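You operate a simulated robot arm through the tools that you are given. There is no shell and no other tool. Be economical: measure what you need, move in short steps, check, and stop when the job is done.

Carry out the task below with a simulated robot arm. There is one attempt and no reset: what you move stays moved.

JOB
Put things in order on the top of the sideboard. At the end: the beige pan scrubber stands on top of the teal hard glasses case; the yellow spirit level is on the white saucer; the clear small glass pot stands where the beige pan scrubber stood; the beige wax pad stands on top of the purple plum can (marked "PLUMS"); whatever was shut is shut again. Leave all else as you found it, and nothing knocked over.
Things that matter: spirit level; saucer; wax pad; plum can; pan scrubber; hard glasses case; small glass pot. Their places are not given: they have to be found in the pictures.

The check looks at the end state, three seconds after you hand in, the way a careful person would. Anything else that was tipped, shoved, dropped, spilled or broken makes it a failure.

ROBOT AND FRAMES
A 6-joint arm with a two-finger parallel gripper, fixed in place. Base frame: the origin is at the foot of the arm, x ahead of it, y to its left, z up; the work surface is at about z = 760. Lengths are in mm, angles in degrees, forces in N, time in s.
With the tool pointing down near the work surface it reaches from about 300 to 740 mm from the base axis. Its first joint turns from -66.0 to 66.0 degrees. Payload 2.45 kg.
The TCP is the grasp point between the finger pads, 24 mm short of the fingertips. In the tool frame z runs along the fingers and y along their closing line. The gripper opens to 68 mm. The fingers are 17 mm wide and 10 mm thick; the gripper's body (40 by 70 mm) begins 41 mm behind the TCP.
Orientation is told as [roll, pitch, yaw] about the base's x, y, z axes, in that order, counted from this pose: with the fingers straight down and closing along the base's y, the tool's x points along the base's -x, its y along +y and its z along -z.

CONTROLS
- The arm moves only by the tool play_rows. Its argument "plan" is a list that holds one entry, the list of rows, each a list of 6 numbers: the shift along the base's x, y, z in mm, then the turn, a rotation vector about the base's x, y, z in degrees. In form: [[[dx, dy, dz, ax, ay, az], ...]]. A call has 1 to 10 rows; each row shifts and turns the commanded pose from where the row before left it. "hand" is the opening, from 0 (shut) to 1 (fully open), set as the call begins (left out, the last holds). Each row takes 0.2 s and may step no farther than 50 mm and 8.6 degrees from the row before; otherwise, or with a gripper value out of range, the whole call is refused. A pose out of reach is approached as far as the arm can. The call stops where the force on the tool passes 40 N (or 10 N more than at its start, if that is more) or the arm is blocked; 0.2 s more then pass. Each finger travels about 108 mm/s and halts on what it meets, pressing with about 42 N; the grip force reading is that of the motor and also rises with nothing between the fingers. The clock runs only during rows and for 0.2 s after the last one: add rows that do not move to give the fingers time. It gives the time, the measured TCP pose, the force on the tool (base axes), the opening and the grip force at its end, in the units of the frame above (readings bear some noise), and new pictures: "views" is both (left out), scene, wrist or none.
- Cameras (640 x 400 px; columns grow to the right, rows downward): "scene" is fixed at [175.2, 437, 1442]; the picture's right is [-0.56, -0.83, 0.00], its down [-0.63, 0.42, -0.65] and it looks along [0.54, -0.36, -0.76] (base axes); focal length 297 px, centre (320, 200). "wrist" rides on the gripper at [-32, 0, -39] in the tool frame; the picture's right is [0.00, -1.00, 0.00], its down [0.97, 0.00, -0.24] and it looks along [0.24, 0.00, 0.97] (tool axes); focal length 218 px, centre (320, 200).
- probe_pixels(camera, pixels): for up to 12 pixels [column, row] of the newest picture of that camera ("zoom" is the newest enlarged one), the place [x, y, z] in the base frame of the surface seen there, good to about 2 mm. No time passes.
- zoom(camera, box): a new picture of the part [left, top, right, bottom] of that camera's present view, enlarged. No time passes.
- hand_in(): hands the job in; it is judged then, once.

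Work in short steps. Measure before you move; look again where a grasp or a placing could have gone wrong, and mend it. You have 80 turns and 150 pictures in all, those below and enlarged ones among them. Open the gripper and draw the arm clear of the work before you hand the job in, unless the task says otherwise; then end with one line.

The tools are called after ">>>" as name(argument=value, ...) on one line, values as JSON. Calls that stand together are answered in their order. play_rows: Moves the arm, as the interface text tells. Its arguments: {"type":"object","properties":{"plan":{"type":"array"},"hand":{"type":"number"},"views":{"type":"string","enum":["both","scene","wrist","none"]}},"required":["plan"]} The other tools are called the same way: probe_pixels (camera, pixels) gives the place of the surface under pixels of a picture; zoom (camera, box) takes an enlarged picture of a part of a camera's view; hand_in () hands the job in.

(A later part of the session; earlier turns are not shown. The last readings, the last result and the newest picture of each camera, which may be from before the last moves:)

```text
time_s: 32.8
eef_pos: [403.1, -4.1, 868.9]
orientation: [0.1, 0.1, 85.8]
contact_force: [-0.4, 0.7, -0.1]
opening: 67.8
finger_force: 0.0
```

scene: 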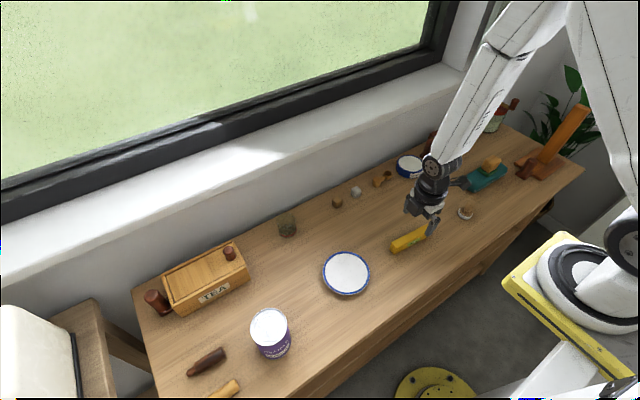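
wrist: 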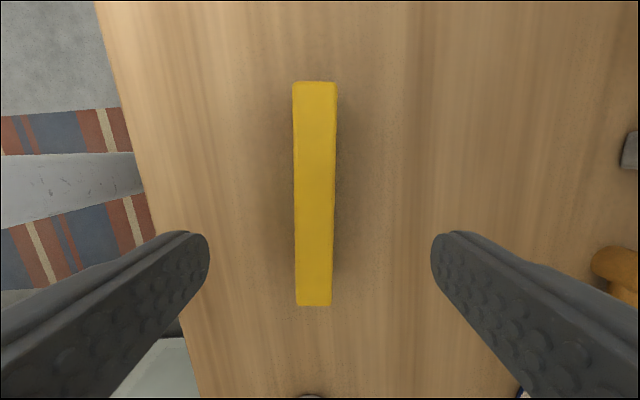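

Aligned; the level's centre is at col 314, so I shift −x by 3 and descend to z ≈ 790, then close.

>>> play_rows(plan=[[[-3, -2.5, -20, 0, 0, 0], [0, 0, -30, 0, 0, 0], [0, 0, -28, 0, 0, 0], [0, 0, 0, 0, 0, 0]]], views="wrist")

>>> play_rows(plan=[[[0, 0, 0, 0, 0, 0], [0, 0, 0, 0, 0, 0], [0, 0, 0, 0, 0, 0]]], hand=0, views="wrist")

```text
time_s: 33.8
eef_pos: [400.0, -8.4, 791.3]
orientation: [0.0, 0.0, 85.8]
contact_force: [0.5, -0.3, 0.6]
opening: 68.2
finger_force: 0.1
```

wrist: 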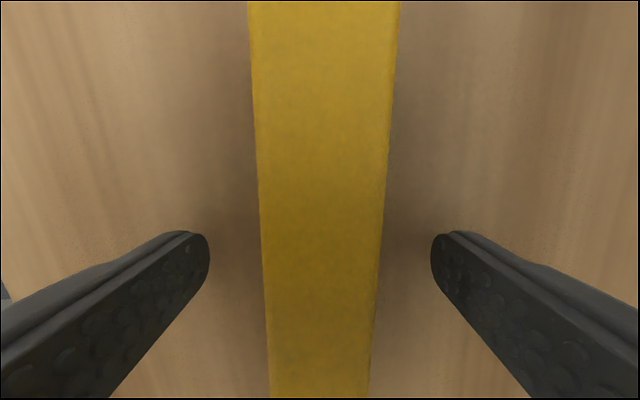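

```text
time_s: 34.6
eef_pos: [398.7, -8.5, 791.4]
orientation: [0.0, 0.0, 85.8]
contact_force: [0.7, 0.0, -1.1]
opening: 21.2
finger_force: 38.1
```

wrist: 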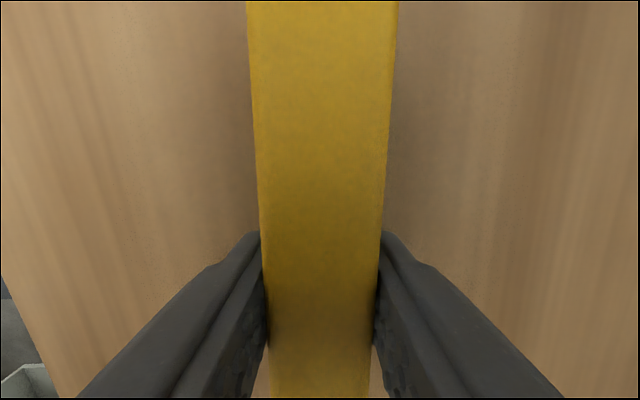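

Gripped (21 mm). I lift 70 mm and carry it over the saucer.

>>> play_rows(plan=[[[0, 0, 30, 0, 0, 0], [0, 0, 40, 0, 0, 0], [3.6, 33, 0, 0, 0, 0], [3.6, 33, 0, 0, 0, 0], [3.6, 33, 0, 0, 0, 0], [3.6, 33, 0, 0, 0, 0], [3.6, 33, 0, 0, 0, 0], [3.7, 34, 0, 0, 0, 0], [0, 0, -30, 0, 0, 0], [0, 0, 0, 0, 0, 0]]])

```text
time_s: 36.8
eef_pos: [420.0, 191.7, 831.5]
orientation: [0.0, 0.0, 85.8]
contact_force: [-0.1, -0.5, -1.5]
opening: 21.3
finger_force: 38.0
```

scene: 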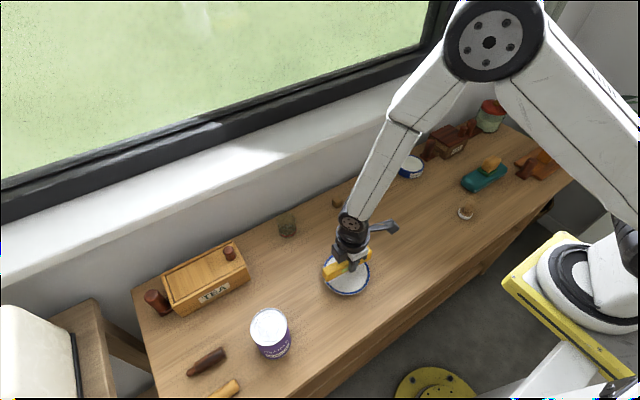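
wrist: 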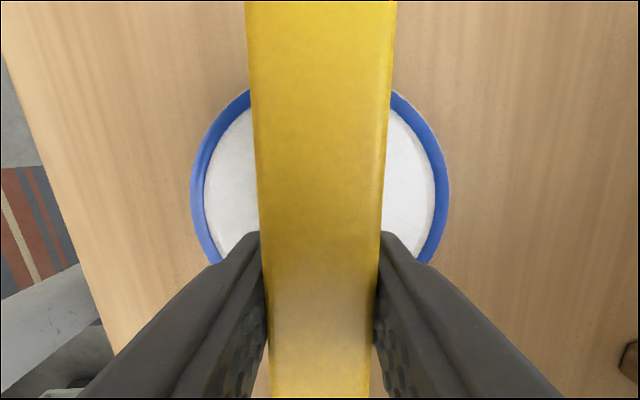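

Centred over the saucer. Contact should come near TCP z 809; I lower to 812, then by single mm.

>>> play_rows(plan=[[[0, 0, -12, 0, 0, 0], [0, 0, -6, 0, 0, 0], [0, 0, -1.5, 0, 0, 0], [0, 0, 0, 0, 0, 0]]], views="none")

>>> play_rows(plan=[[[0, 0, -1, 0, 0, 0], [0, 0, 0, 0, 0, 0]]], views="none")

```text
time_s: 37.8
eef_pos: [420.6, 190.6, 812.6]
orientation: [0.0, -0.1, 85.8]
contact_force: [-0.1, 0.6, -0.8]
opening: 21.5
finger_force: 37.9
```

```text
time_s: 38.4
eef_pos: [419.7, 190.5, 810.5]
orientation: [0.0, 0.0, 85.8]
contact_force: [0.2, 0.1, -1.3]
opening: 21.3
finger_force: 38.5
```

Still free; another millimetre in halves.

>>> play_rows(plan=[[[0, 0, -0.7, 0, 0, 0], [0, 0, 0, 0, 0, 0]]], views="none")

>>> play_rows(plan=[[[0, 0, -0.5, 0, 0, 0], [0, 0, 0, 0, 0, 0]]], views="none")

```text
time_s: 39.0
eef_pos: [421.2, 191.6, 811.1]
orientation: [0.0, 0.0, 85.8]
contact_force: [-0.3, 0.2, 0.1]
opening: 21.3
finger_force: 38.0
```

```text
time_s: 39.6
eef_pos: [420.2, 190.8, 810.1]
orientation: [0.0, 0.0, 85.8]
contact_force: [-0.1, -0.4, -1.7]
opening: 21.2
finger_force: 38.6
```

No contact yet; I keep creeping down.

>>> play_rows(plan=[[[0, 0, -0.6, 0, 0, 0], [0, 0, 0, 0, 0, 0]]], views="none")

>>> play_rows(plan=[[[0, 0, -0.6, 0, 0, 0], [0, 0, 0, 0, 0, 0]]], views="wrist")

```text
time_s: 40.2
eef_pos: [421.4, 190.9, 809.5]
orientation: [0.0, -0.1, 85.7]
contact_force: [0.9, -0.5, -1.2]
opening: 21.7
finger_force: 37.6
```

```text
time_s: 40.8
eef_pos: [420.0, 190.1, 808.5]
orientation: [0.0, -0.1, 85.7]
contact_force: [-0.5, 0.2, -0.3]
opening: 21.1
finger_force: 37.8
```

wrist: 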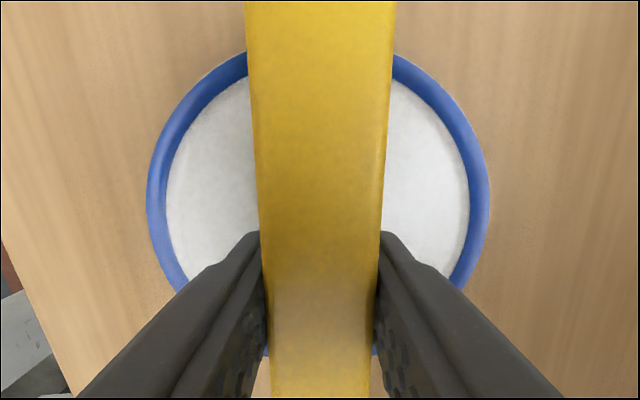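

>>> play_rows(plan=[[[0, 0, -0.6, 0, 0, 0], [0, 0, 0, 0, 0, 0]]], views="none")

>>> play_rows(plan=[[[0, 0, -0.6, 0, 0, 0], [0, 0, 0, 0, 0, 0]]], views="none")

```text
time_s: 41.4
eef_pos: [420.7, 190.4, 806.3]
orientation: [0.1, 0.1, 85.9]
contact_force: [0.3, 0.4, -0.6]
opening: 21.3
finger_force: 38.0
```

```text
time_s: 42.0
eef_pos: [419.4, 190.5, 807.2]
orientation: [0.0, 0.1, 85.8]
contact_force: [0.9, 0.3, -0.6]
opening: 21.4
finger_force: 38.4
```

Nothing felt yet at commanded ≈ 807; I continue in 0.6 mm steps.

>>> play_rows(plan=[[[0, 0, -0.6, 0, 0, 0], [0, 0, 0, 0, 0, 0]]], views="none")

>>> play_rows(plan=[[[0, 0, -0.6, 0, 0, 0], [0, 0, 0, 0, 0, 0]]], views="none")

>>> zoom(camera="scene", box=[310, 230, 390, 300])

```text
time_s: 42.6
eef_pos: [420.8, 191.0, 806.9]
orientation: [0.1, 0.0, 85.8]
contact_force: [0.0, -0.2, 0.0]
opening: 21.3
finger_force: 38.4
```

```text
time_s: 43.2
eef_pos: [420.8, 190.0, 806.5]
orientation: [0.1, 0.0, 85.8]
contact_force: [-0.3, 0.2, 0.0]
opening: 21.3
finger_force: 38.5
```

```text
5.71 times, centred on (350, 265) of scene
```

zoom: 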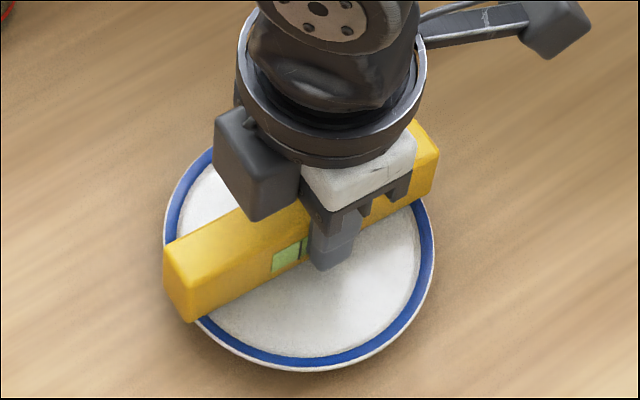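

The level looks just above the rim; a few more small steps.

>>> play_rows(plan=[[[0, 0, -0.6, 0, 0, 0], [0, 0, 0, 0, 0, 0]]], views="none")

>>> play_rows(plan=[[[0, 0, -0.6, 0, 0, 0], [0, 0, 0, 0, 0, 0]]], views="none")

```text
time_s: 43.8
eef_pos: [421.7, 190.3, 805.9]
orientation: [0.0, 0.0, 85.9]
contact_force: [0.7, 0.8, -1.7]
opening: 21.7
finger_force: 38.4
```

```text
time_s: 44.4
eef_pos: [421.8, 191.3, 805.3]
orientation: [-0.1, 0.0, 85.8]
contact_force: [-2.3, -2.1, 6.6]
opening: 21.1
finger_force: 38.2
```

Contact (6.6 N). I open the fingers and look before rising.

>>> play_rows(plan=[[[0, 0, 0, 0, 0, 0], [0, 0, 0, 0, 0, 0]]], hand=0.7, views="none")

>>> play_rows(plan=[[[0, 0, 20, 0, 0, 0], [0, 0, 40, 0, 0, 0], [0, 0, 40, 0, 0, 0], [0, 0, 40, 0, 0, 0], [0, 0, 0, 0, 0, 0]]])

>>> zoom(camera="scene", box=[310, 230, 390, 300])

```text
time_s: 45.0
eef_pos: [420.3, 190.7, 804.4]
orientation: [0.0, 0.0, 85.7]
contact_force: [0.3, 0.5, -0.3]
opening: 47.7
finger_force: 0.0
```

```text
time_s: 46.2
eef_pos: [420.4, 192.5, 945.6]
orientation: [0.0, -0.1, 85.8]
contact_force: [0.2, 0.7, -0.3]
opening: 47.7
finger_force: 0.0
```

scene: 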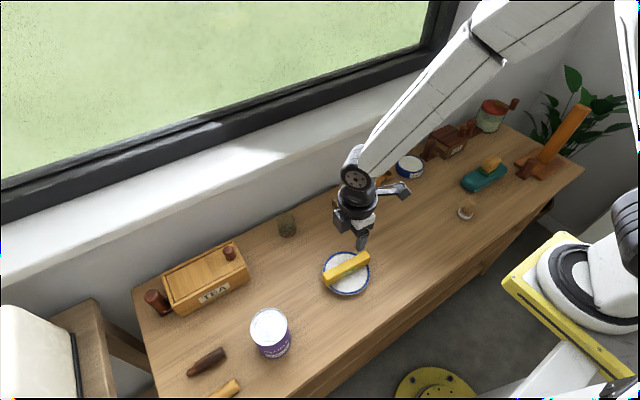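
wrist: 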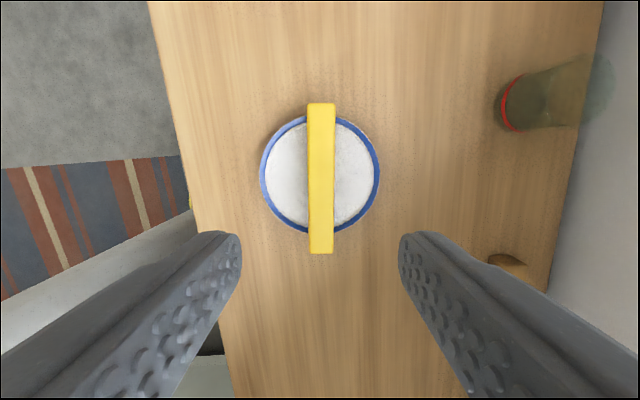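

```text
5.71 times, centred on (350, 265) of scene
```

zoom: 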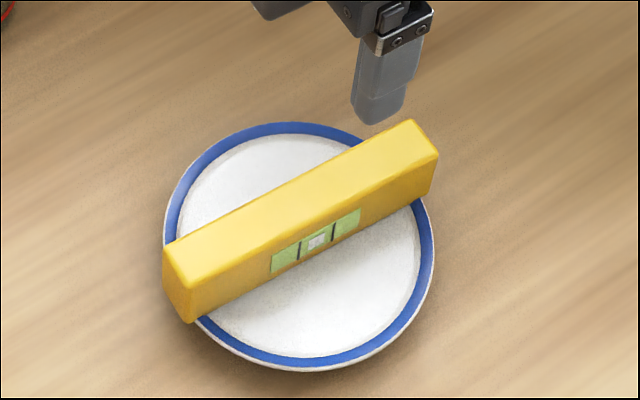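

The level rests across the saucer. I turn back and travel to the wax pad near (372, −190).

>>> play_rows(plan=[[[-7, -37, 0, 0, 0, -8.58], [-7, -37, 0, 0, 0, -8.58], [-7, -37, 0, 0, 0, -8.58], [-7, -37, 0, 0, 0, -8.58], [-7, -37, 0, 0, 0, -8.58], [-7, -37, 0, 0, 0, -8.58], [-7, -37, 0, 0, 0, -8.58], [-7, -37, 0, 0, 0, -8.58], [-7, -37, 0, 0, 0, -8.58], [-7, -47, 0, 0, 0, -8.58]]], hand=1, views="none")

>>> play_rows(plan=[[[0, 0, -20, 0, 0, 0], [0, 0, 0, 0, 0, 0]]])

>>> zoom(camera="wrist", box=[260, 120, 400, 220])

>>> zoom(camera="scene", box=[446, 190, 486, 226])

```text
time_s: 48.4
eef_pos: [349.6, -188.6, 947.9]
orientation: [0.1, 0.0, -0.1]
contact_force: [0.5, 0.2, -0.4]
opening: 68.1
finger_force: 0.0
```

```text
time_s: 49.0
eef_pos: [350.0, -188.4, 925.9]
orientation: [0.1, 0.0, 0.1]
contact_force: [0.0, -0.5, 0.5]
opening: 68.0
finger_force: 0.0
```

scene: 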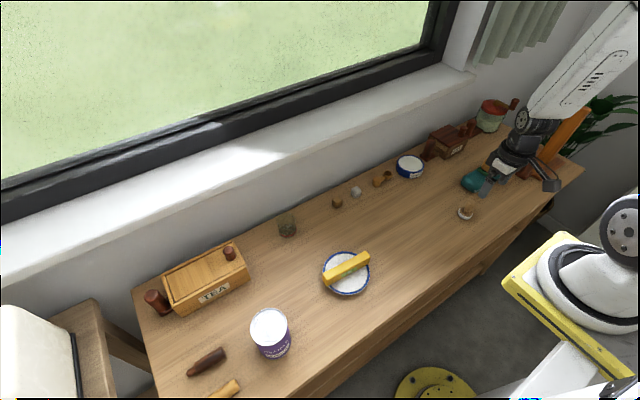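
wrist: 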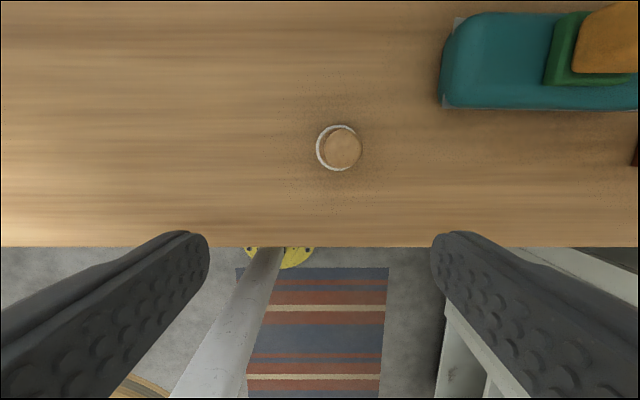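

```text
4.00 times, centred on (330, 170) of wrist
```

zoom: 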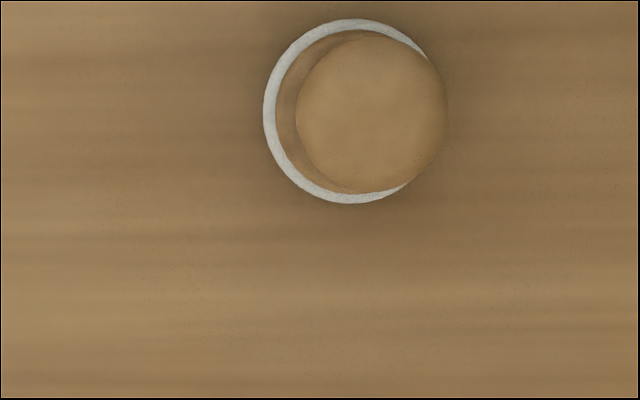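

```text
11.11 times, centred on (466, 208) of scene
```

zoom: 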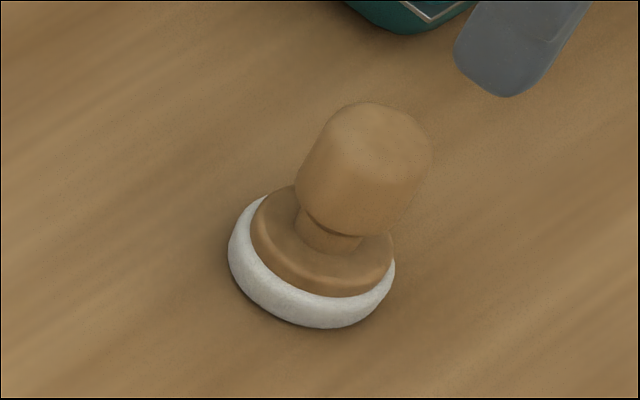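

I probe the knob top and base ring.

>>> probe_pixels(camera="wrist", pixels=[[342, 148], [327, 148], [358, 148], [342, 133], [342, 164], [317, 148], [336, 126], [336, 170], [322, 148]])

>>> probe_pixels(camera="scene", pixels=[[468, 204], [466, 208], [469, 199], [464, 216], [466, 212]])

```text
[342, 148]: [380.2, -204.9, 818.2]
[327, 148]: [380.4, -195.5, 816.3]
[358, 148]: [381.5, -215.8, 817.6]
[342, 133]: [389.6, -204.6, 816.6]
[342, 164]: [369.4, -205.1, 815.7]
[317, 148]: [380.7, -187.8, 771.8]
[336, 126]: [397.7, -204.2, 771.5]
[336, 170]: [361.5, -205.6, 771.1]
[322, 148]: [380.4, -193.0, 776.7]
```

```text
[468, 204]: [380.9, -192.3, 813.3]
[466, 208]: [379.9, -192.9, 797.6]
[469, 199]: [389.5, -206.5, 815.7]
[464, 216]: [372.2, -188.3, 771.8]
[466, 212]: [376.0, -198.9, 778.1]
```

Knob centre ≈ (380, −205), 26 mm thick, top 818, flange at 778. I descend to TCP z ≈ 806 and grip.

>>> play_rows(plan=[[[30, -16.5, 0, 0, 0, 0], [0, 0, -40, 0, 0, 0], [0, 0, -40, 0, 0, 0], [0, 0, -30, 0, 0, 0], [0, 0, -10, 0, 0, 0], [0, 0, 0, 0, 0, 0]]], views="wrist")

>>> play_rows(plan=[[[0, 0, 0, 0, 0, 0], [0, 0, 0, 0, 0, 0], [0, 0, 0, 0, 0, 0]]], hand=0, views="wrist")

```text
time_s: 50.4
eef_pos: [381.4, -205.7, 803.9]
orientation: [0.0, -0.1, 0.0]
contact_force: [0.6, 0.2, 0.7]
opening: 67.9
finger_force: 0.1
```

wrist: 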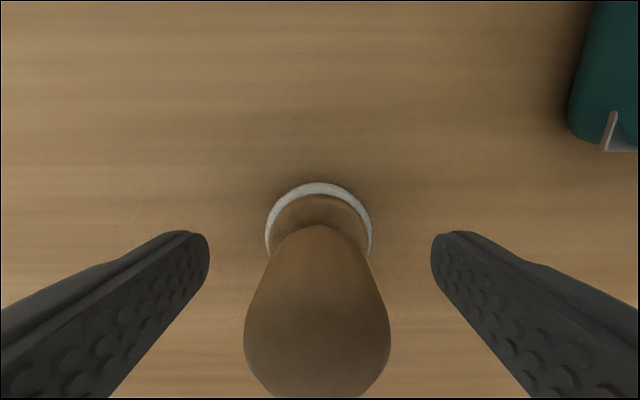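

```text
time_s: 51.2
eef_pos: [380.4, -205.5, 805.7]
orientation: [-0.1, -0.1, 0.1]
contact_force: [-0.8, 0.6, 0.5]
opening: 23.8
finger_force: 40.1
```

wrist: 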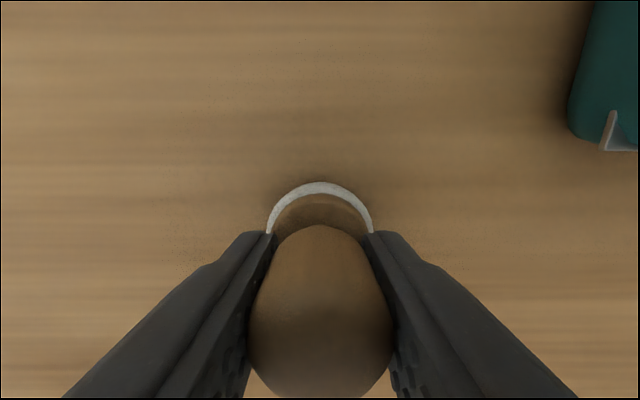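

Gripped. I lift 160 mm and carry along y toward the can at (380, 412).

>>> play_rows(plan=[[[0, 0, 40, 0, 0, 0], [0, 0, 45, 0, 0, 0], [0, 0, 45, 0, 0, 0], [0, 0, 40, 0, 0, 0], [0, 40, 0, 0, 0, 0], [0, 48, 0, 0, 0, 0], [0, 48, 0, 0, 0, 0], [0, 48, 0, 0, 0, 0], [0, 48, 0, 0, 0, 0], [0, 48, 0, 0, 0, 0]]], views="none")

>>> play_rows(plan=[[[0, 48, 0, 0, 0, 0], [0, 48, 0, 0, 0, 0], [0, 48, 0, 0, 0, 0], [0, 48, 10, 0, 0, 0], [0, 40, 10, 0, 0, 0], [0, 0, 0, 0, 0, 0]]])

>>> zoom(camera="scene", box=[230, 290, 310, 370])

```text
time_s: 53.4
eef_pos: [381.8, 75.3, 976.9]
orientation: [0.0, 0.0, 0.0]
contact_force: [0.6, 1.1, -0.7]
opening: 24.0
finger_force: 40.1
```

```text
time_s: 54.8
eef_pos: [381.6, 307.2, 996.5]
orientation: [0.1, 0.0, 0.0]
contact_force: [0.0, -0.9, 0.3]
opening: 23.9
finger_force: 40.5
```

scene: 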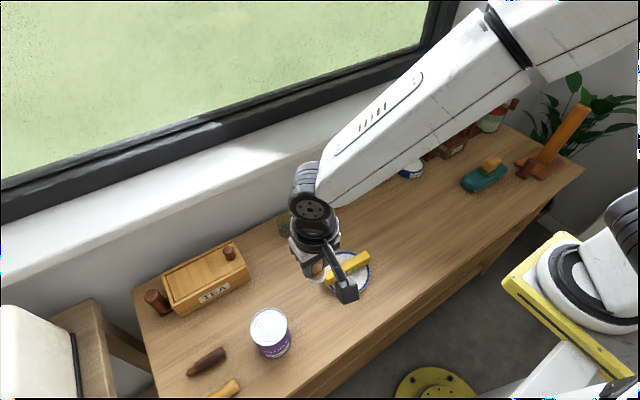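
wrist: 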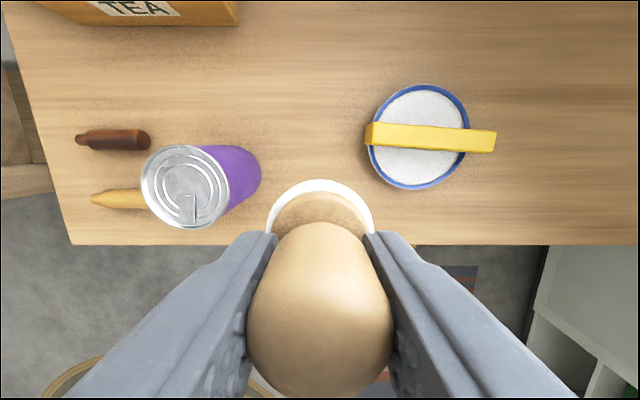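

```text
5.00 times, centred on (270, 330) of scene
```

zoom: 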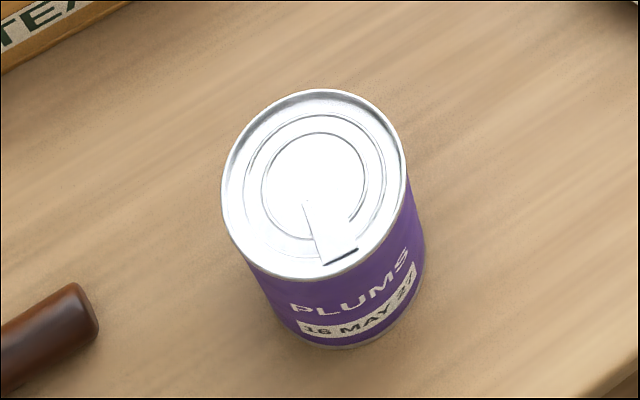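

The can top is at (186,187) in the wrist view. I probe its rim and lid.

>>> probe_pixels(camera="wrist", pixels=[[143, 187], [227, 187], [185, 147], [185, 228], [185, 187], [175, 180], [190, 210], [200, 175], [160, 190]])

>>> probe_pixels(camera="zoom", pixels=[[224, 180], [402, 180], [315, 94], [315, 275], [315, 180], [340, 255], [280, 150]])

```text
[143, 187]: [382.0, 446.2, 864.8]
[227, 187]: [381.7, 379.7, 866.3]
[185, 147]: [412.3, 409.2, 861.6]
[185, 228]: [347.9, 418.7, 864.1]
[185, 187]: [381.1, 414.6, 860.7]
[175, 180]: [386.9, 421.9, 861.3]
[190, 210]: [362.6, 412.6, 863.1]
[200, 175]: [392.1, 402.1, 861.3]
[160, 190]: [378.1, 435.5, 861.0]
```

```text
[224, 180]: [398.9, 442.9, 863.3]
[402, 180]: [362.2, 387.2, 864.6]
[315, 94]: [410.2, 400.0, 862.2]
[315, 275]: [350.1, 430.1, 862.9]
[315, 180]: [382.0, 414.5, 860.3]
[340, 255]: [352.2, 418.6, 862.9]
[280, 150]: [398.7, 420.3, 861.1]
```

Can centre ≈ (380.5, 413.5), lid z 861, pull tab on the −x side. I aim for (389, 419) to miss the tab; contact should come near TCP z 907.

>>> play_rows(plan=[[[2.6, 37, 0, 0, 0, 0], [2.5, 37, 0, 0, 0, 0], [2.5, 38, 0, 0, 0, 0], [0, 0, -40, 0, 0, 0], [0, 0, -30, 0, 0, 0], [0, 0, -8, 0, 0, 0], [0, 0, 0, 0, 0, 0]]])

>>> zoom(camera="scene", box=[230, 270, 320, 370])

```text
time_s: 56.4
eef_pos: [389.0, 418.2, 916.4]
orientation: [0.0, 0.0, 0.1]
contact_force: [0.1, -0.3, -0.3]
opening: 23.7
finger_force: 40.2
```

scene: 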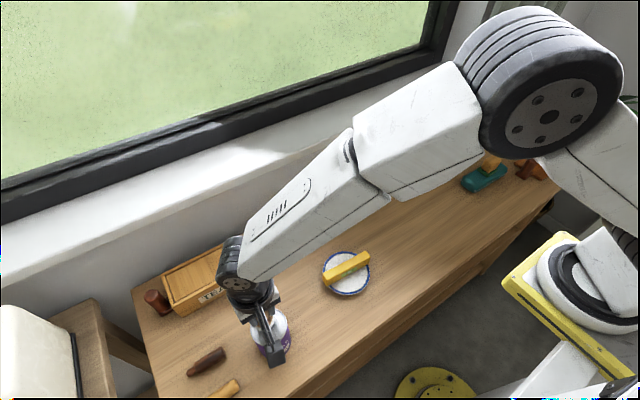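
wrist: 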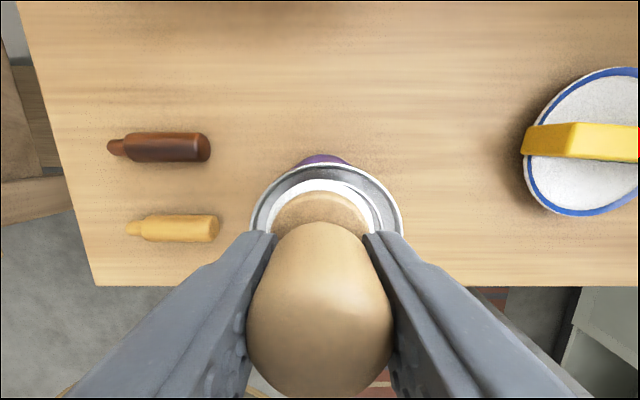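

```text
4.00 times, centred on (275, 320) of scene
```

zoom: 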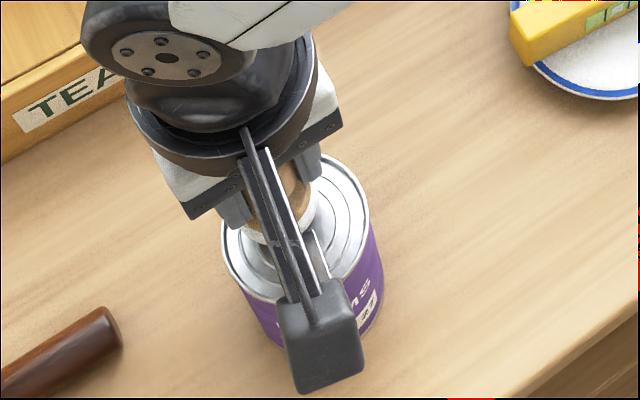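

The pad is inside the rim. I lower in small steps and watch the force.

>>> play_rows(plan=[[[0, 0, -4, 0, 0, 0], [0, 0, -2, 0, 0, 0], [0, 0, -1, 0, 0, 0], [0, 0, 0, 0, 0, 0]]], views="none")

>>> play_rows(plan=[[[0, 0, -0.8, 0, 0, 0], [0, 0, 0, 0, 0, 0]]], views="none")

```text
time_s: 57.4
eef_pos: [389.0, 418.3, 908.3]
orientation: [0.0, 0.0, 0.1]
contact_force: [-0.3, -0.4, 0.2]
opening: 23.8
finger_force: 39.7
```

```text
time_s: 58.0
eef_pos: [388.6, 419.1, 909.1]
orientation: [0.0, 0.0, -0.1]
contact_force: [0.7, -0.1, 0.8]
opening: 23.8
finger_force: 39.6
```

No clear contact; I creep on.

>>> play_rows(plan=[[[0, 0, -0.7, 0, 0, 0], [0, 0, 0, 0, 0, 0]]], views="none")

>>> play_rows(plan=[[[0, 0, -0.6, 0, 0, 0], [0, 0, 0, 0, 0, 0]]], views="none")

```text
time_s: 58.6
eef_pos: [387.6, 418.6, 909.7]
orientation: [0.1, 0.0, 0.0]
contact_force: [-1.6, -1.6, 8.2]
opening: 23.7
finger_force: 39.4
```

```text
time_s: 59.2
eef_pos: [390.0, 418.4, 910.1]
orientation: [0.2, 0.0, 0.0]
contact_force: [-0.2, -1.7, 17.1]
opening: 23.9
finger_force: 40.0
```

Contact at 17 N; I ease back 0.5 mm, release, and look.

>>> play_rows(plan=[[[0, 0, 0.6, 0, 0, 0], [0, 0, 0, 0, 0, 0]]], views="none")

>>> play_rows(plan=[[[0, 0, 0, 0, 0, 0], [0, 0, 0, 0, 0, 0], [0, 0, 0, 0, 0, 0]]], hand=1, views="wrist")

>>> play_rows(plan=[[[0, 0, 25, 0, 0, 0], [0, 0, 45, 0, 0, 0], [0, 0, 45, 0, 0, 0], [0, -40, 20, 0, 0, 0], [0, -45, 0, 0, 0, 0], [0, -45, 0, 0, 0, 0], [0, -45, 0, 0, 0, 0], [0, -45, 0, 0, 0, 0], [0, -45, 0, 0, 0, 0], [0, 0, 0, 0, 0, 0]]])

>>> zoom(camera="scene", box=[230, 270, 320, 370])

```text
time_s: 59.8
eef_pos: [389.1, 419.7, 909.2]
orientation: [0.0, -0.1, 0.0]
contact_force: [0.4, -0.2, 15.8]
opening: 24.0
finger_force: 40.1
```

```text
time_s: 60.6
eef_pos: [388.0, 418.9, 908.1]
orientation: [0.1, -0.1, 0.0]
contact_force: [0.6, -0.1, 0.3]
opening: 67.8
finger_force: 0.1
```

wrist: 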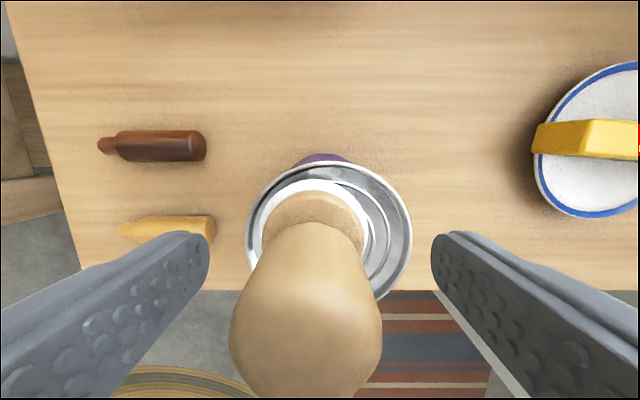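

```text
time_s: 62.8
eef_pos: [388.4, 150.2, 1046.0]
orientation: [0.0, 0.0, 0.0]
contact_force: [-0.5, 0.2, -0.2]
opening: 68.1
finger_force: 0.0
```

scene: 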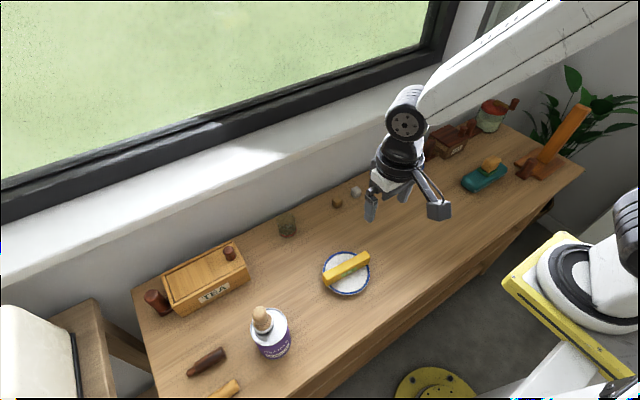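
wrist: 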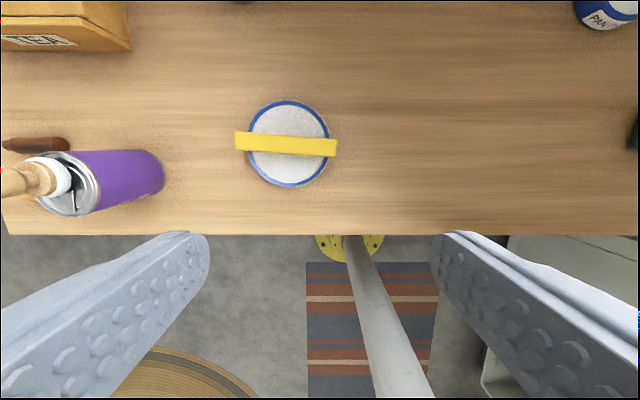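

```text
4.00 times, centred on (275, 320) of scene
```

zoom: 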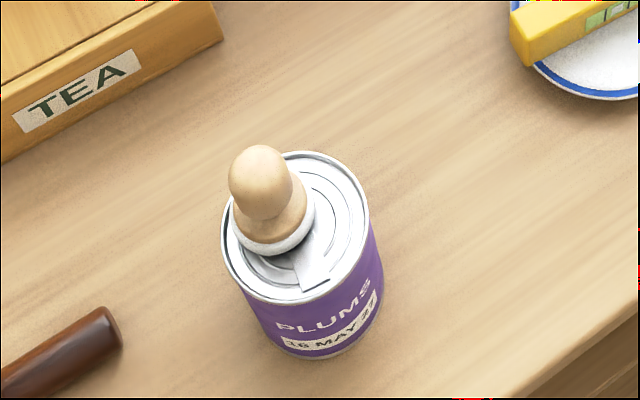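

The pad seems shifted toward +y after release, maybe leaning on rim or tab. I enlarge and probe.

>>> zoom(camera="scene", box=[245, 300, 295, 350])

>>> probe_pixels(camera="zoom", pixels=[[270, 75], [245, 70], [300, 75], [270, 50], [320, 150], [300, 200], [240, 175], [340, 180]])

```text
8.00 times, centred on (270, 325) of scene
```

zoom: 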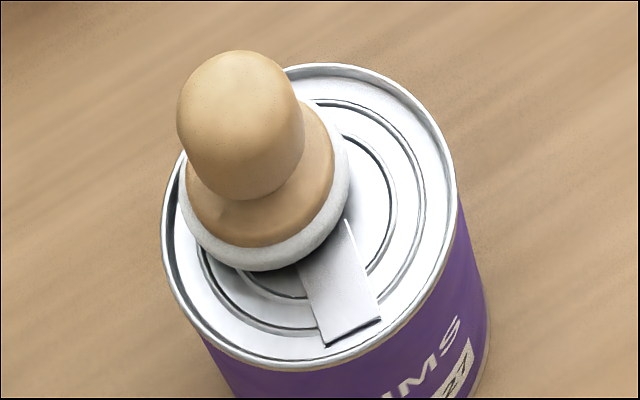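

```text
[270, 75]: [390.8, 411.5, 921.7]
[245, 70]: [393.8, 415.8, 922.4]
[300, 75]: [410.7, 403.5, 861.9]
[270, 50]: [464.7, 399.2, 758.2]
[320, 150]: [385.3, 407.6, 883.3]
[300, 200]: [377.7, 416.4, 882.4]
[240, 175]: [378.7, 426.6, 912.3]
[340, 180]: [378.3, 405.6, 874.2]
```

The pad stands about 3 mm high, so it may sit on the tab or rim. I go above it for a wrist look.

>>> play_rows(plan=[[[-8, 45, 0, 0, 0, 0], [-8, 45, 0, 0, 0, 0], [-8, 45, 0, 0, 0, 0], [-8, 45, 0, 0, 0, 0], [-8, 45, 0, 0, 0, 0], [0, 43, 0, 0, 0, 0], [0, 0, -30, 0, 0, 0], [0, 0, 0, 0, 0, 0]]])

>>> zoom(camera="wrist", box=[260, 110, 380, 190])

>>> zoom(camera="scene", box=[245, 300, 295, 350])

```text
time_s: 64.6
eef_pos: [347.6, 420.3, 1014.8]
orientation: [0.0, 0.0, 0.0]
contact_force: [-0.5, 0.1, 0.0]
opening: 68.3
finger_force: 0.1
```

scene: 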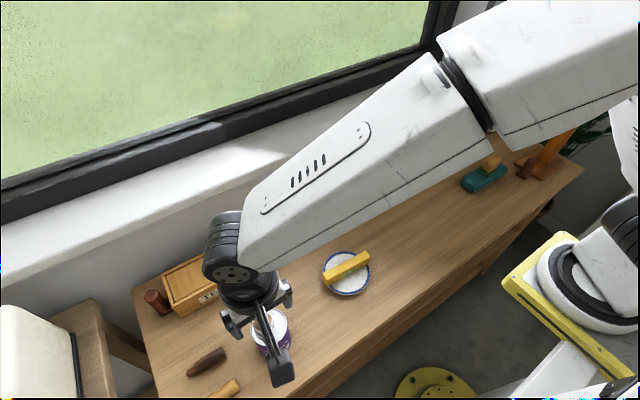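
wrist: 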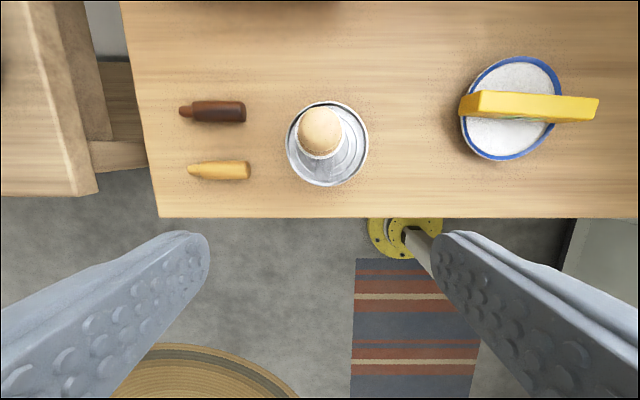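

```text
5.00 times, centred on (320, 150) of wrist
```

zoom: 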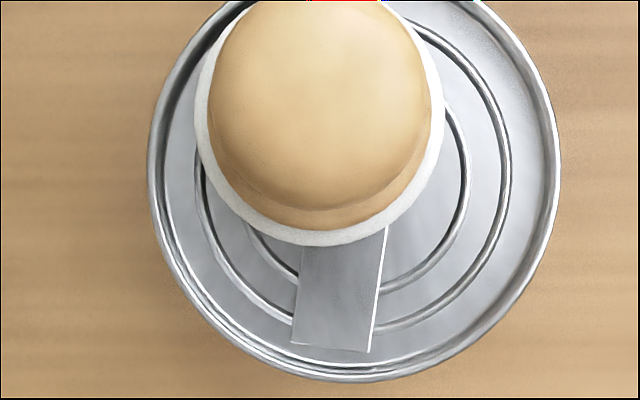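

```text
8.00 times, centred on (270, 325) of scene
```

zoom: 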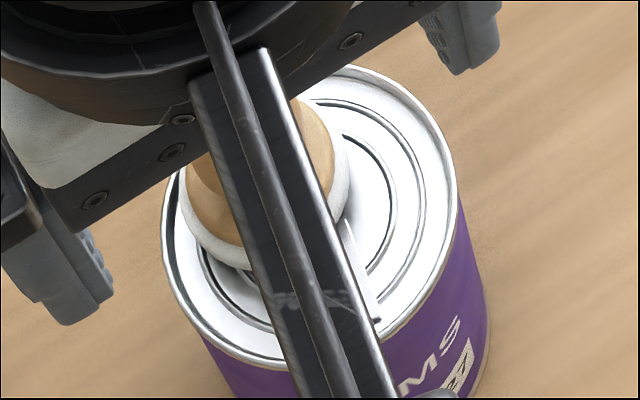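

The tab is a plate from the −x rim inward, and the pad's edge may overlap it. I probe the lid, tab, pad ring and knob top to find any tilt.

>>> probe_pixels(camera="zoom", pixels=[[350, 250], [300, 310], [345, 240]])

>>> probe_pixels(camera="wrist", pixels=[[320, 125], [308, 125], [332, 125], [320, 113], [320, 140], [320, 157], [297, 134], [343, 134], [323, 164], [323, 175], [345, 160], [298, 130]])

>>> zoom(camera="wrist", box=[276, 90, 376, 190])

```text
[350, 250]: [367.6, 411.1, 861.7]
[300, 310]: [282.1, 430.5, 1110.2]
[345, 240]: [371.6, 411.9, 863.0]
```

```text
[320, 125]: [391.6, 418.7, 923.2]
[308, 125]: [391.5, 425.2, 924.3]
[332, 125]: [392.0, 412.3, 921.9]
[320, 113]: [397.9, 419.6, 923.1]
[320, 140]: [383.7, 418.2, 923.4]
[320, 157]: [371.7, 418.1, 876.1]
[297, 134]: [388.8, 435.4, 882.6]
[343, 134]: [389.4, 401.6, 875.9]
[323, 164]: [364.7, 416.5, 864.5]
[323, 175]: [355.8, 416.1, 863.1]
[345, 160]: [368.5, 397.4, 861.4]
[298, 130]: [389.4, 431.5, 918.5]
```

```text
4.00 times, centred on (326, 140) of wrist
```

zoom: 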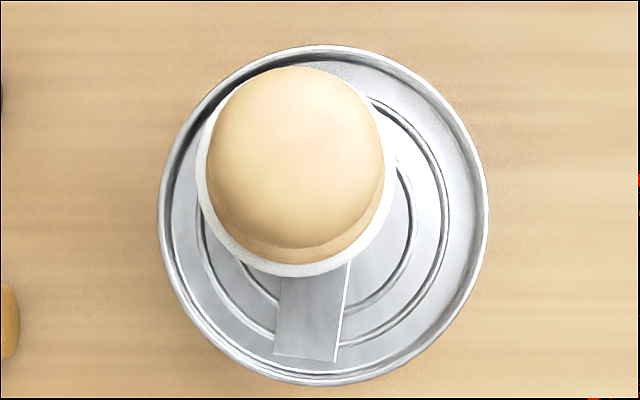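

The pad tilts (+y side high): it stands on the tab's inner corner near (377, 421). I regrip it, lift it, and look at the bare lid before placing again.

>>> play_rows(plan=[[[22, -0.5, 0, 0, 0, 0], [21, -0.5, 0, 0, 0, 0], [0, 0, -40, 0, 0, 0], [0, 0, -40, 0, 0, 0], [0, 0, -24, 0, 0, 0], [0, 0, 0, 0, 0, 0]]], views="wrist")

>>> play_rows(plan=[[[0, 0, 0, 0, 0, 0], [0, 0, 0, 0, 0, 0], [0, 0, 0, 0, 0, 0]]], hand=0, views="wrist")

```text
time_s: 66.0
eef_pos: [391.8, 420.5, 909.8]
orientation: [0.0, -0.1, 0.1]
contact_force: [0.3, 0.6, -0.2]
opening: 68.0
finger_force: 0.0
```

wrist: 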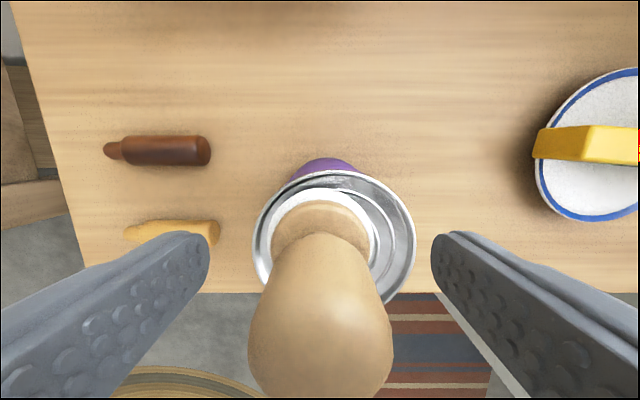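

```text
time_s: 66.8
eef_pos: [391.4, 421.9, 909.5]
orientation: [0.0, 0.0, 0.0]
contact_force: [-0.6, 1.5, 0.1]
opening: 23.7
finger_force: 40.2
```

wrist: 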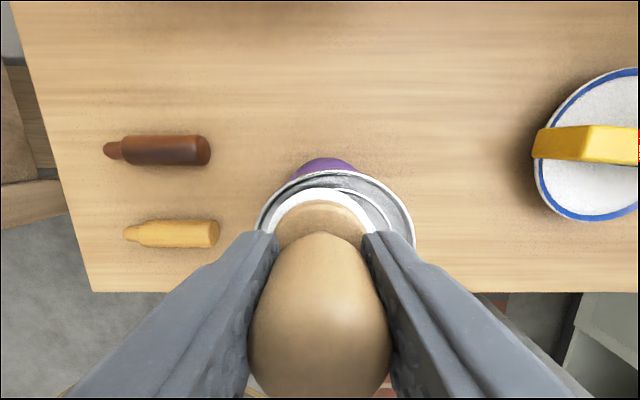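

Regripped (23.7 mm). I lift it and move aside toward −y so the scene camera sees the lid.

>>> play_rows(plan=[[[0, 0, 30, 0, 0, 0], [0, 0, 40, 0, 0, 0], [0, -40, 20, 0, 0, 0], [0, -45, 0, 0, 0, 0], [0, -35, 0, 0, 0, 0], [0, 0, 0, 0, 0, 0]]])

>>> zoom(camera="scene", box=[245, 300, 295, 350])

>>> zoom(camera="wrist", box=[100, 100, 400, 290])

```text
time_s: 68.2
eef_pos: [391.0, 299.7, 999.6]
orientation: [0.1, 0.0, 0.0]
contact_force: [0.1, 0.4, -0.8]
opening: 23.6
finger_force: 40.4
```

scene: 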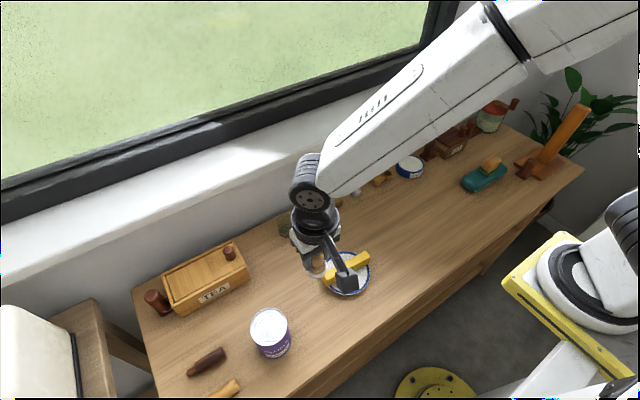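
wrist: 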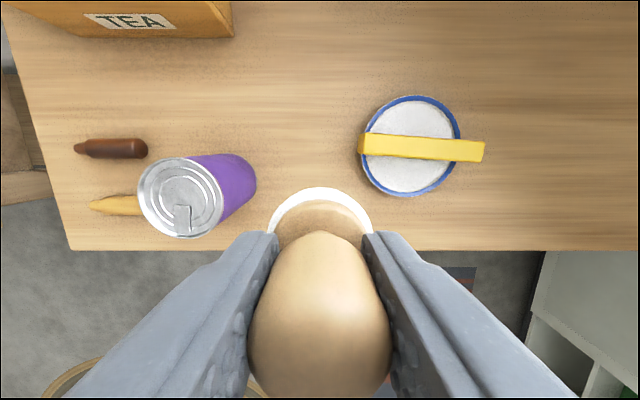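

```text
8.00 times, centred on (270, 325) of scene
```

zoom: 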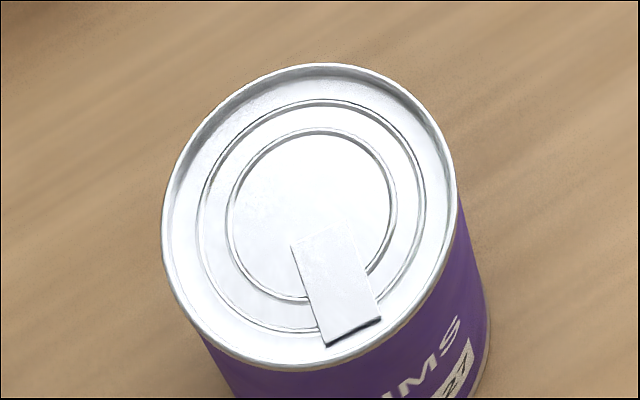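

```text
2.11 times, centred on (250, 195) of wrist
```

zoom: 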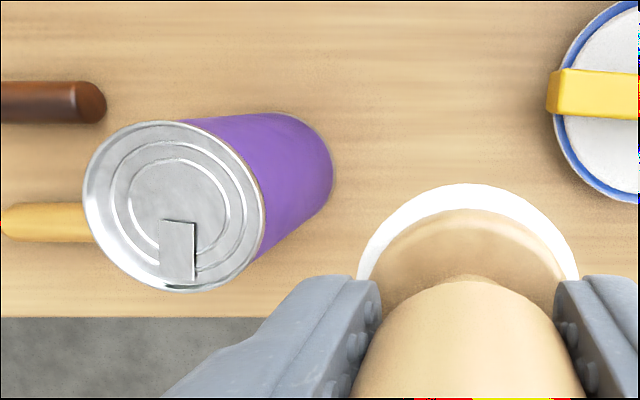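

The tab is clear now. I probe its inner corners and the rim extremes.

>>> probe_pixels(camera="wrist", pixels=[[175, 204], [190, 206], [182, 205], [182, 202], [139, 197], [222, 197], [180, 158], [180, 236]])

>>> probe_pixels(camera="scene", pixels=[[266.5, 330.8], [274, 328.5], [271, 304], [271, 305.5], [252, 325], [285, 322]])

```text
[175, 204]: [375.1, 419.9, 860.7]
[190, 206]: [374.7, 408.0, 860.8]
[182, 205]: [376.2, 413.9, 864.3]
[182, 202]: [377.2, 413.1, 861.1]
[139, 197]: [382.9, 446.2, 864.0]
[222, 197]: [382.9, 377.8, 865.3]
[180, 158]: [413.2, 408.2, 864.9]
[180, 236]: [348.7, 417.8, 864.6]
```

```text
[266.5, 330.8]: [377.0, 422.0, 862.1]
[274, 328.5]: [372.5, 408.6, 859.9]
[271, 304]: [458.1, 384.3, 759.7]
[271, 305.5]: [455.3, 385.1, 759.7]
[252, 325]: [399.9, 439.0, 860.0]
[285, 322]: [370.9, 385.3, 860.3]
```

Can centre ≈ (381, 412.3); tab ends at x ≈ 376. The pad sits about 2 mm toward −x in the grip, so I aim the TCP at (395.7, 411.5).

>>> play_rows(plan=[[[1.7, 37, 0, 0, 0, 0], [1.5, 37, 0, 0, 0, 0], [1.5, 37.8, 0, 0, 0, 0], [0, 0, -40, 0, 0, 0], [0, 0, -32, 0, 0, 0], [0, 0, -12, 0, 0, 0], [0, 0, 0, 0, 0, 0]]])

>>> zoom(camera="wrist", box=[240, 130, 420, 250])

>>> zoom(camera="scene", box=[235, 290, 305, 350])

```text
time_s: 69.8
eef_pos: [394.6, 412.4, 916.5]
orientation: [0.0, -0.1, 0.0]
contact_force: [-0.2, 0.0, -1.0]
opening: 24.0
finger_force: 39.6
```

scene: 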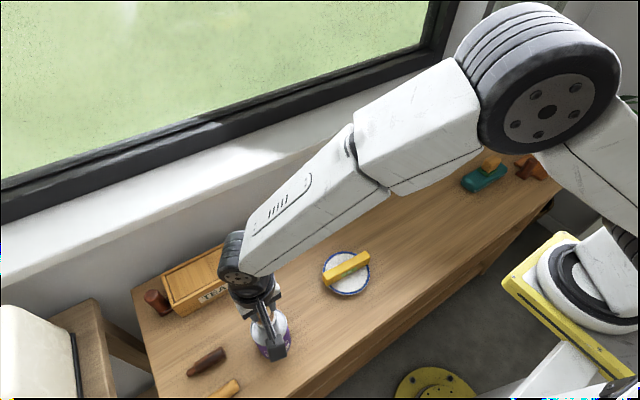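
wrist: 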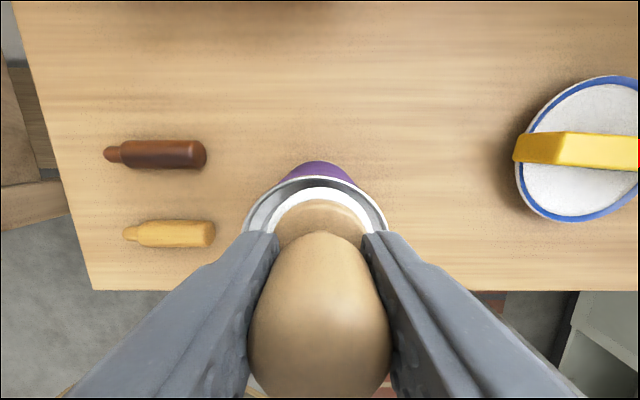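

```text
3.33 times, centred on (330, 190) of wrist
```

zoom: 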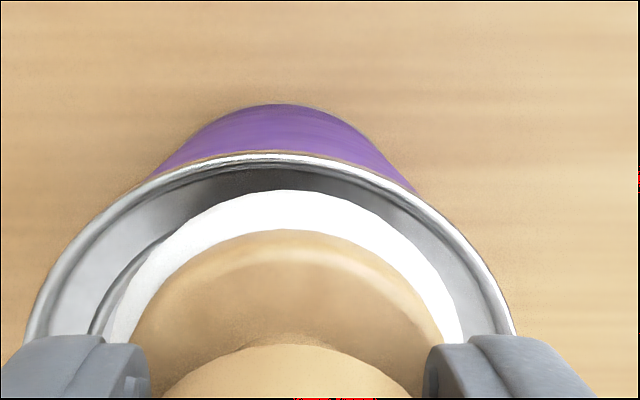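

```text
6.67 times, centred on (270, 320) of scene
```

zoom: 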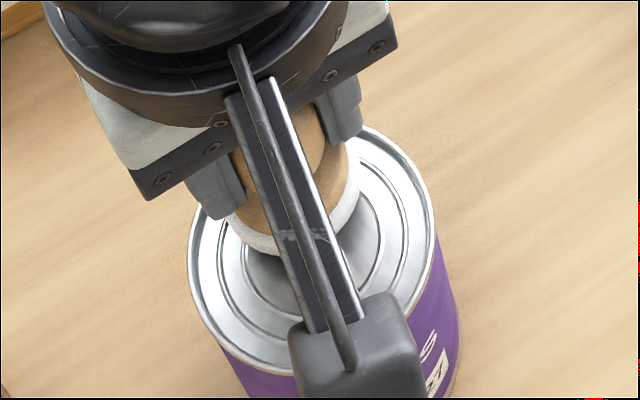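

The pad is inside the rim with a gap. I lower to just above contact, then creep.

>>> play_rows(plan=[[[0, 0, -4, 0, 0, 0], [0, 0, -1.5, 0, 0, 0], [0, 0, -1, 0, 0, 0], [0, 0, 0, 0, 0, 0]]], views="none")

>>> play_rows(plan=[[[0, 0, -0.8, 0, 0, 0], [0, 0, 0, 0, 0, 0]]], views="wrist")

```text
time_s: 70.8
eef_pos: [396.2, 413.2, 909.6]
orientation: [-0.1, 0.0, 0.0]
contact_force: [0.4, -1.6, 0.6]
opening: 24.2
finger_force: 40.4
```

```text
time_s: 71.4
eef_pos: [396.3, 412.6, 909.9]
orientation: [0.1, -0.1, 0.0]
contact_force: [-1.2, -2.6, 10.7]
opening: 24.1
finger_force: 40.4
```

wrist: 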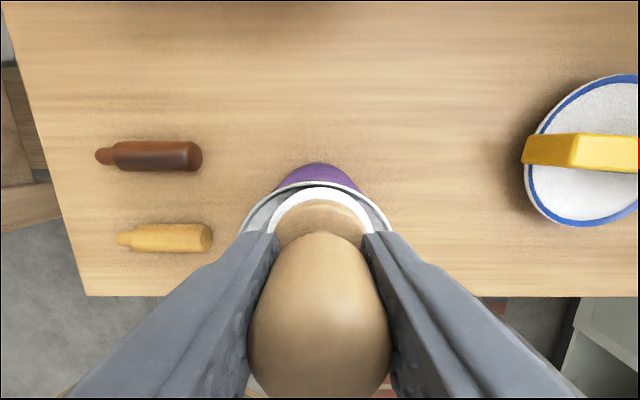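

Contact at ~909, about 1.5 mm early. I enlarge the view of the rim side before releasing.

>>> zoom(camera="wrist", box=[240, 150, 400, 250])

>>> probe_pixels(camera="wrist", pixels=[[320, 190], [320, 194], [320, 184], [320, 187], [290, 200], [350, 200], [256, 222], [384, 222]])

```text
4.00 times, centred on (320, 200) of wrist
```

zoom: 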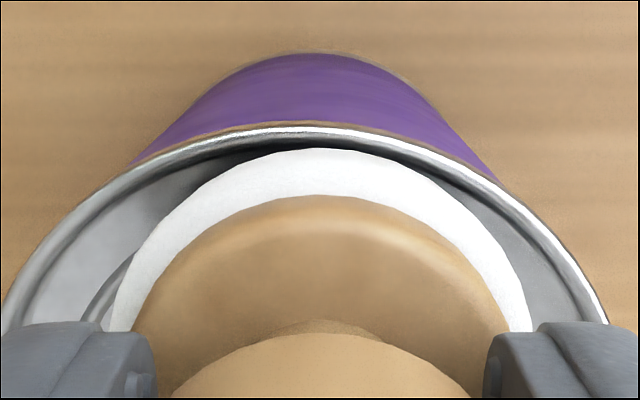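

```text
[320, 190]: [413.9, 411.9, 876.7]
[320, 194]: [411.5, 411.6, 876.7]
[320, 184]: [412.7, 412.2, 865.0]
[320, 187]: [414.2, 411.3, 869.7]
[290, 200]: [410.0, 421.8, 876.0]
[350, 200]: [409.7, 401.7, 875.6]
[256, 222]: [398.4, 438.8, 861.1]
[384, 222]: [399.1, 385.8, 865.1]
```

The ring's edge (x 414) overlaps the rim (412.7), so the pad is ~2.5 mm too far. I lift 3 mm, shift −x 3 mm, and lower again.

>>> play_rows(plan=[[[0, 0, 3, 0, 0, 0], [-3, 0, 0, 0, 0, 0], [0, 0, -2.2, 0, 0, 0], [0, 0, 0, 0, 0, 0]]], views="none")

>>> play_rows(plan=[[[0, 0, -0.9, 0, 0, 0], [0, 0, 0, 0, 0, 0]]], views="none")

>>> play_rows(plan=[[[0, 0, -0.6, 0, 0, 0], [0, 0, 0, 0, 0, 0]]], views="none")

```text
time_s: 72.4
eef_pos: [392.7, 413.5, 909.9]
orientation: [0.0, 0.0, 0.0]
contact_force: [-0.1, 1.4, -0.1]
opening: 24.1
finger_force: 40.7
```

```text
time_s: 73.0
eef_pos: [391.9, 412.9, 910.7]
orientation: [0.1, 0.1, 0.0]
contact_force: [-1.7, -1.2, 9.4]
opening: 23.9
finger_force: 39.9
```

```text
time_s: 73.6
eef_pos: [392.1, 413.1, 909.1]
orientation: [0.2, -0.1, 0.0]
contact_force: [-4.0, -2.9, 21.2]
opening: 23.7
finger_force: 39.7
```

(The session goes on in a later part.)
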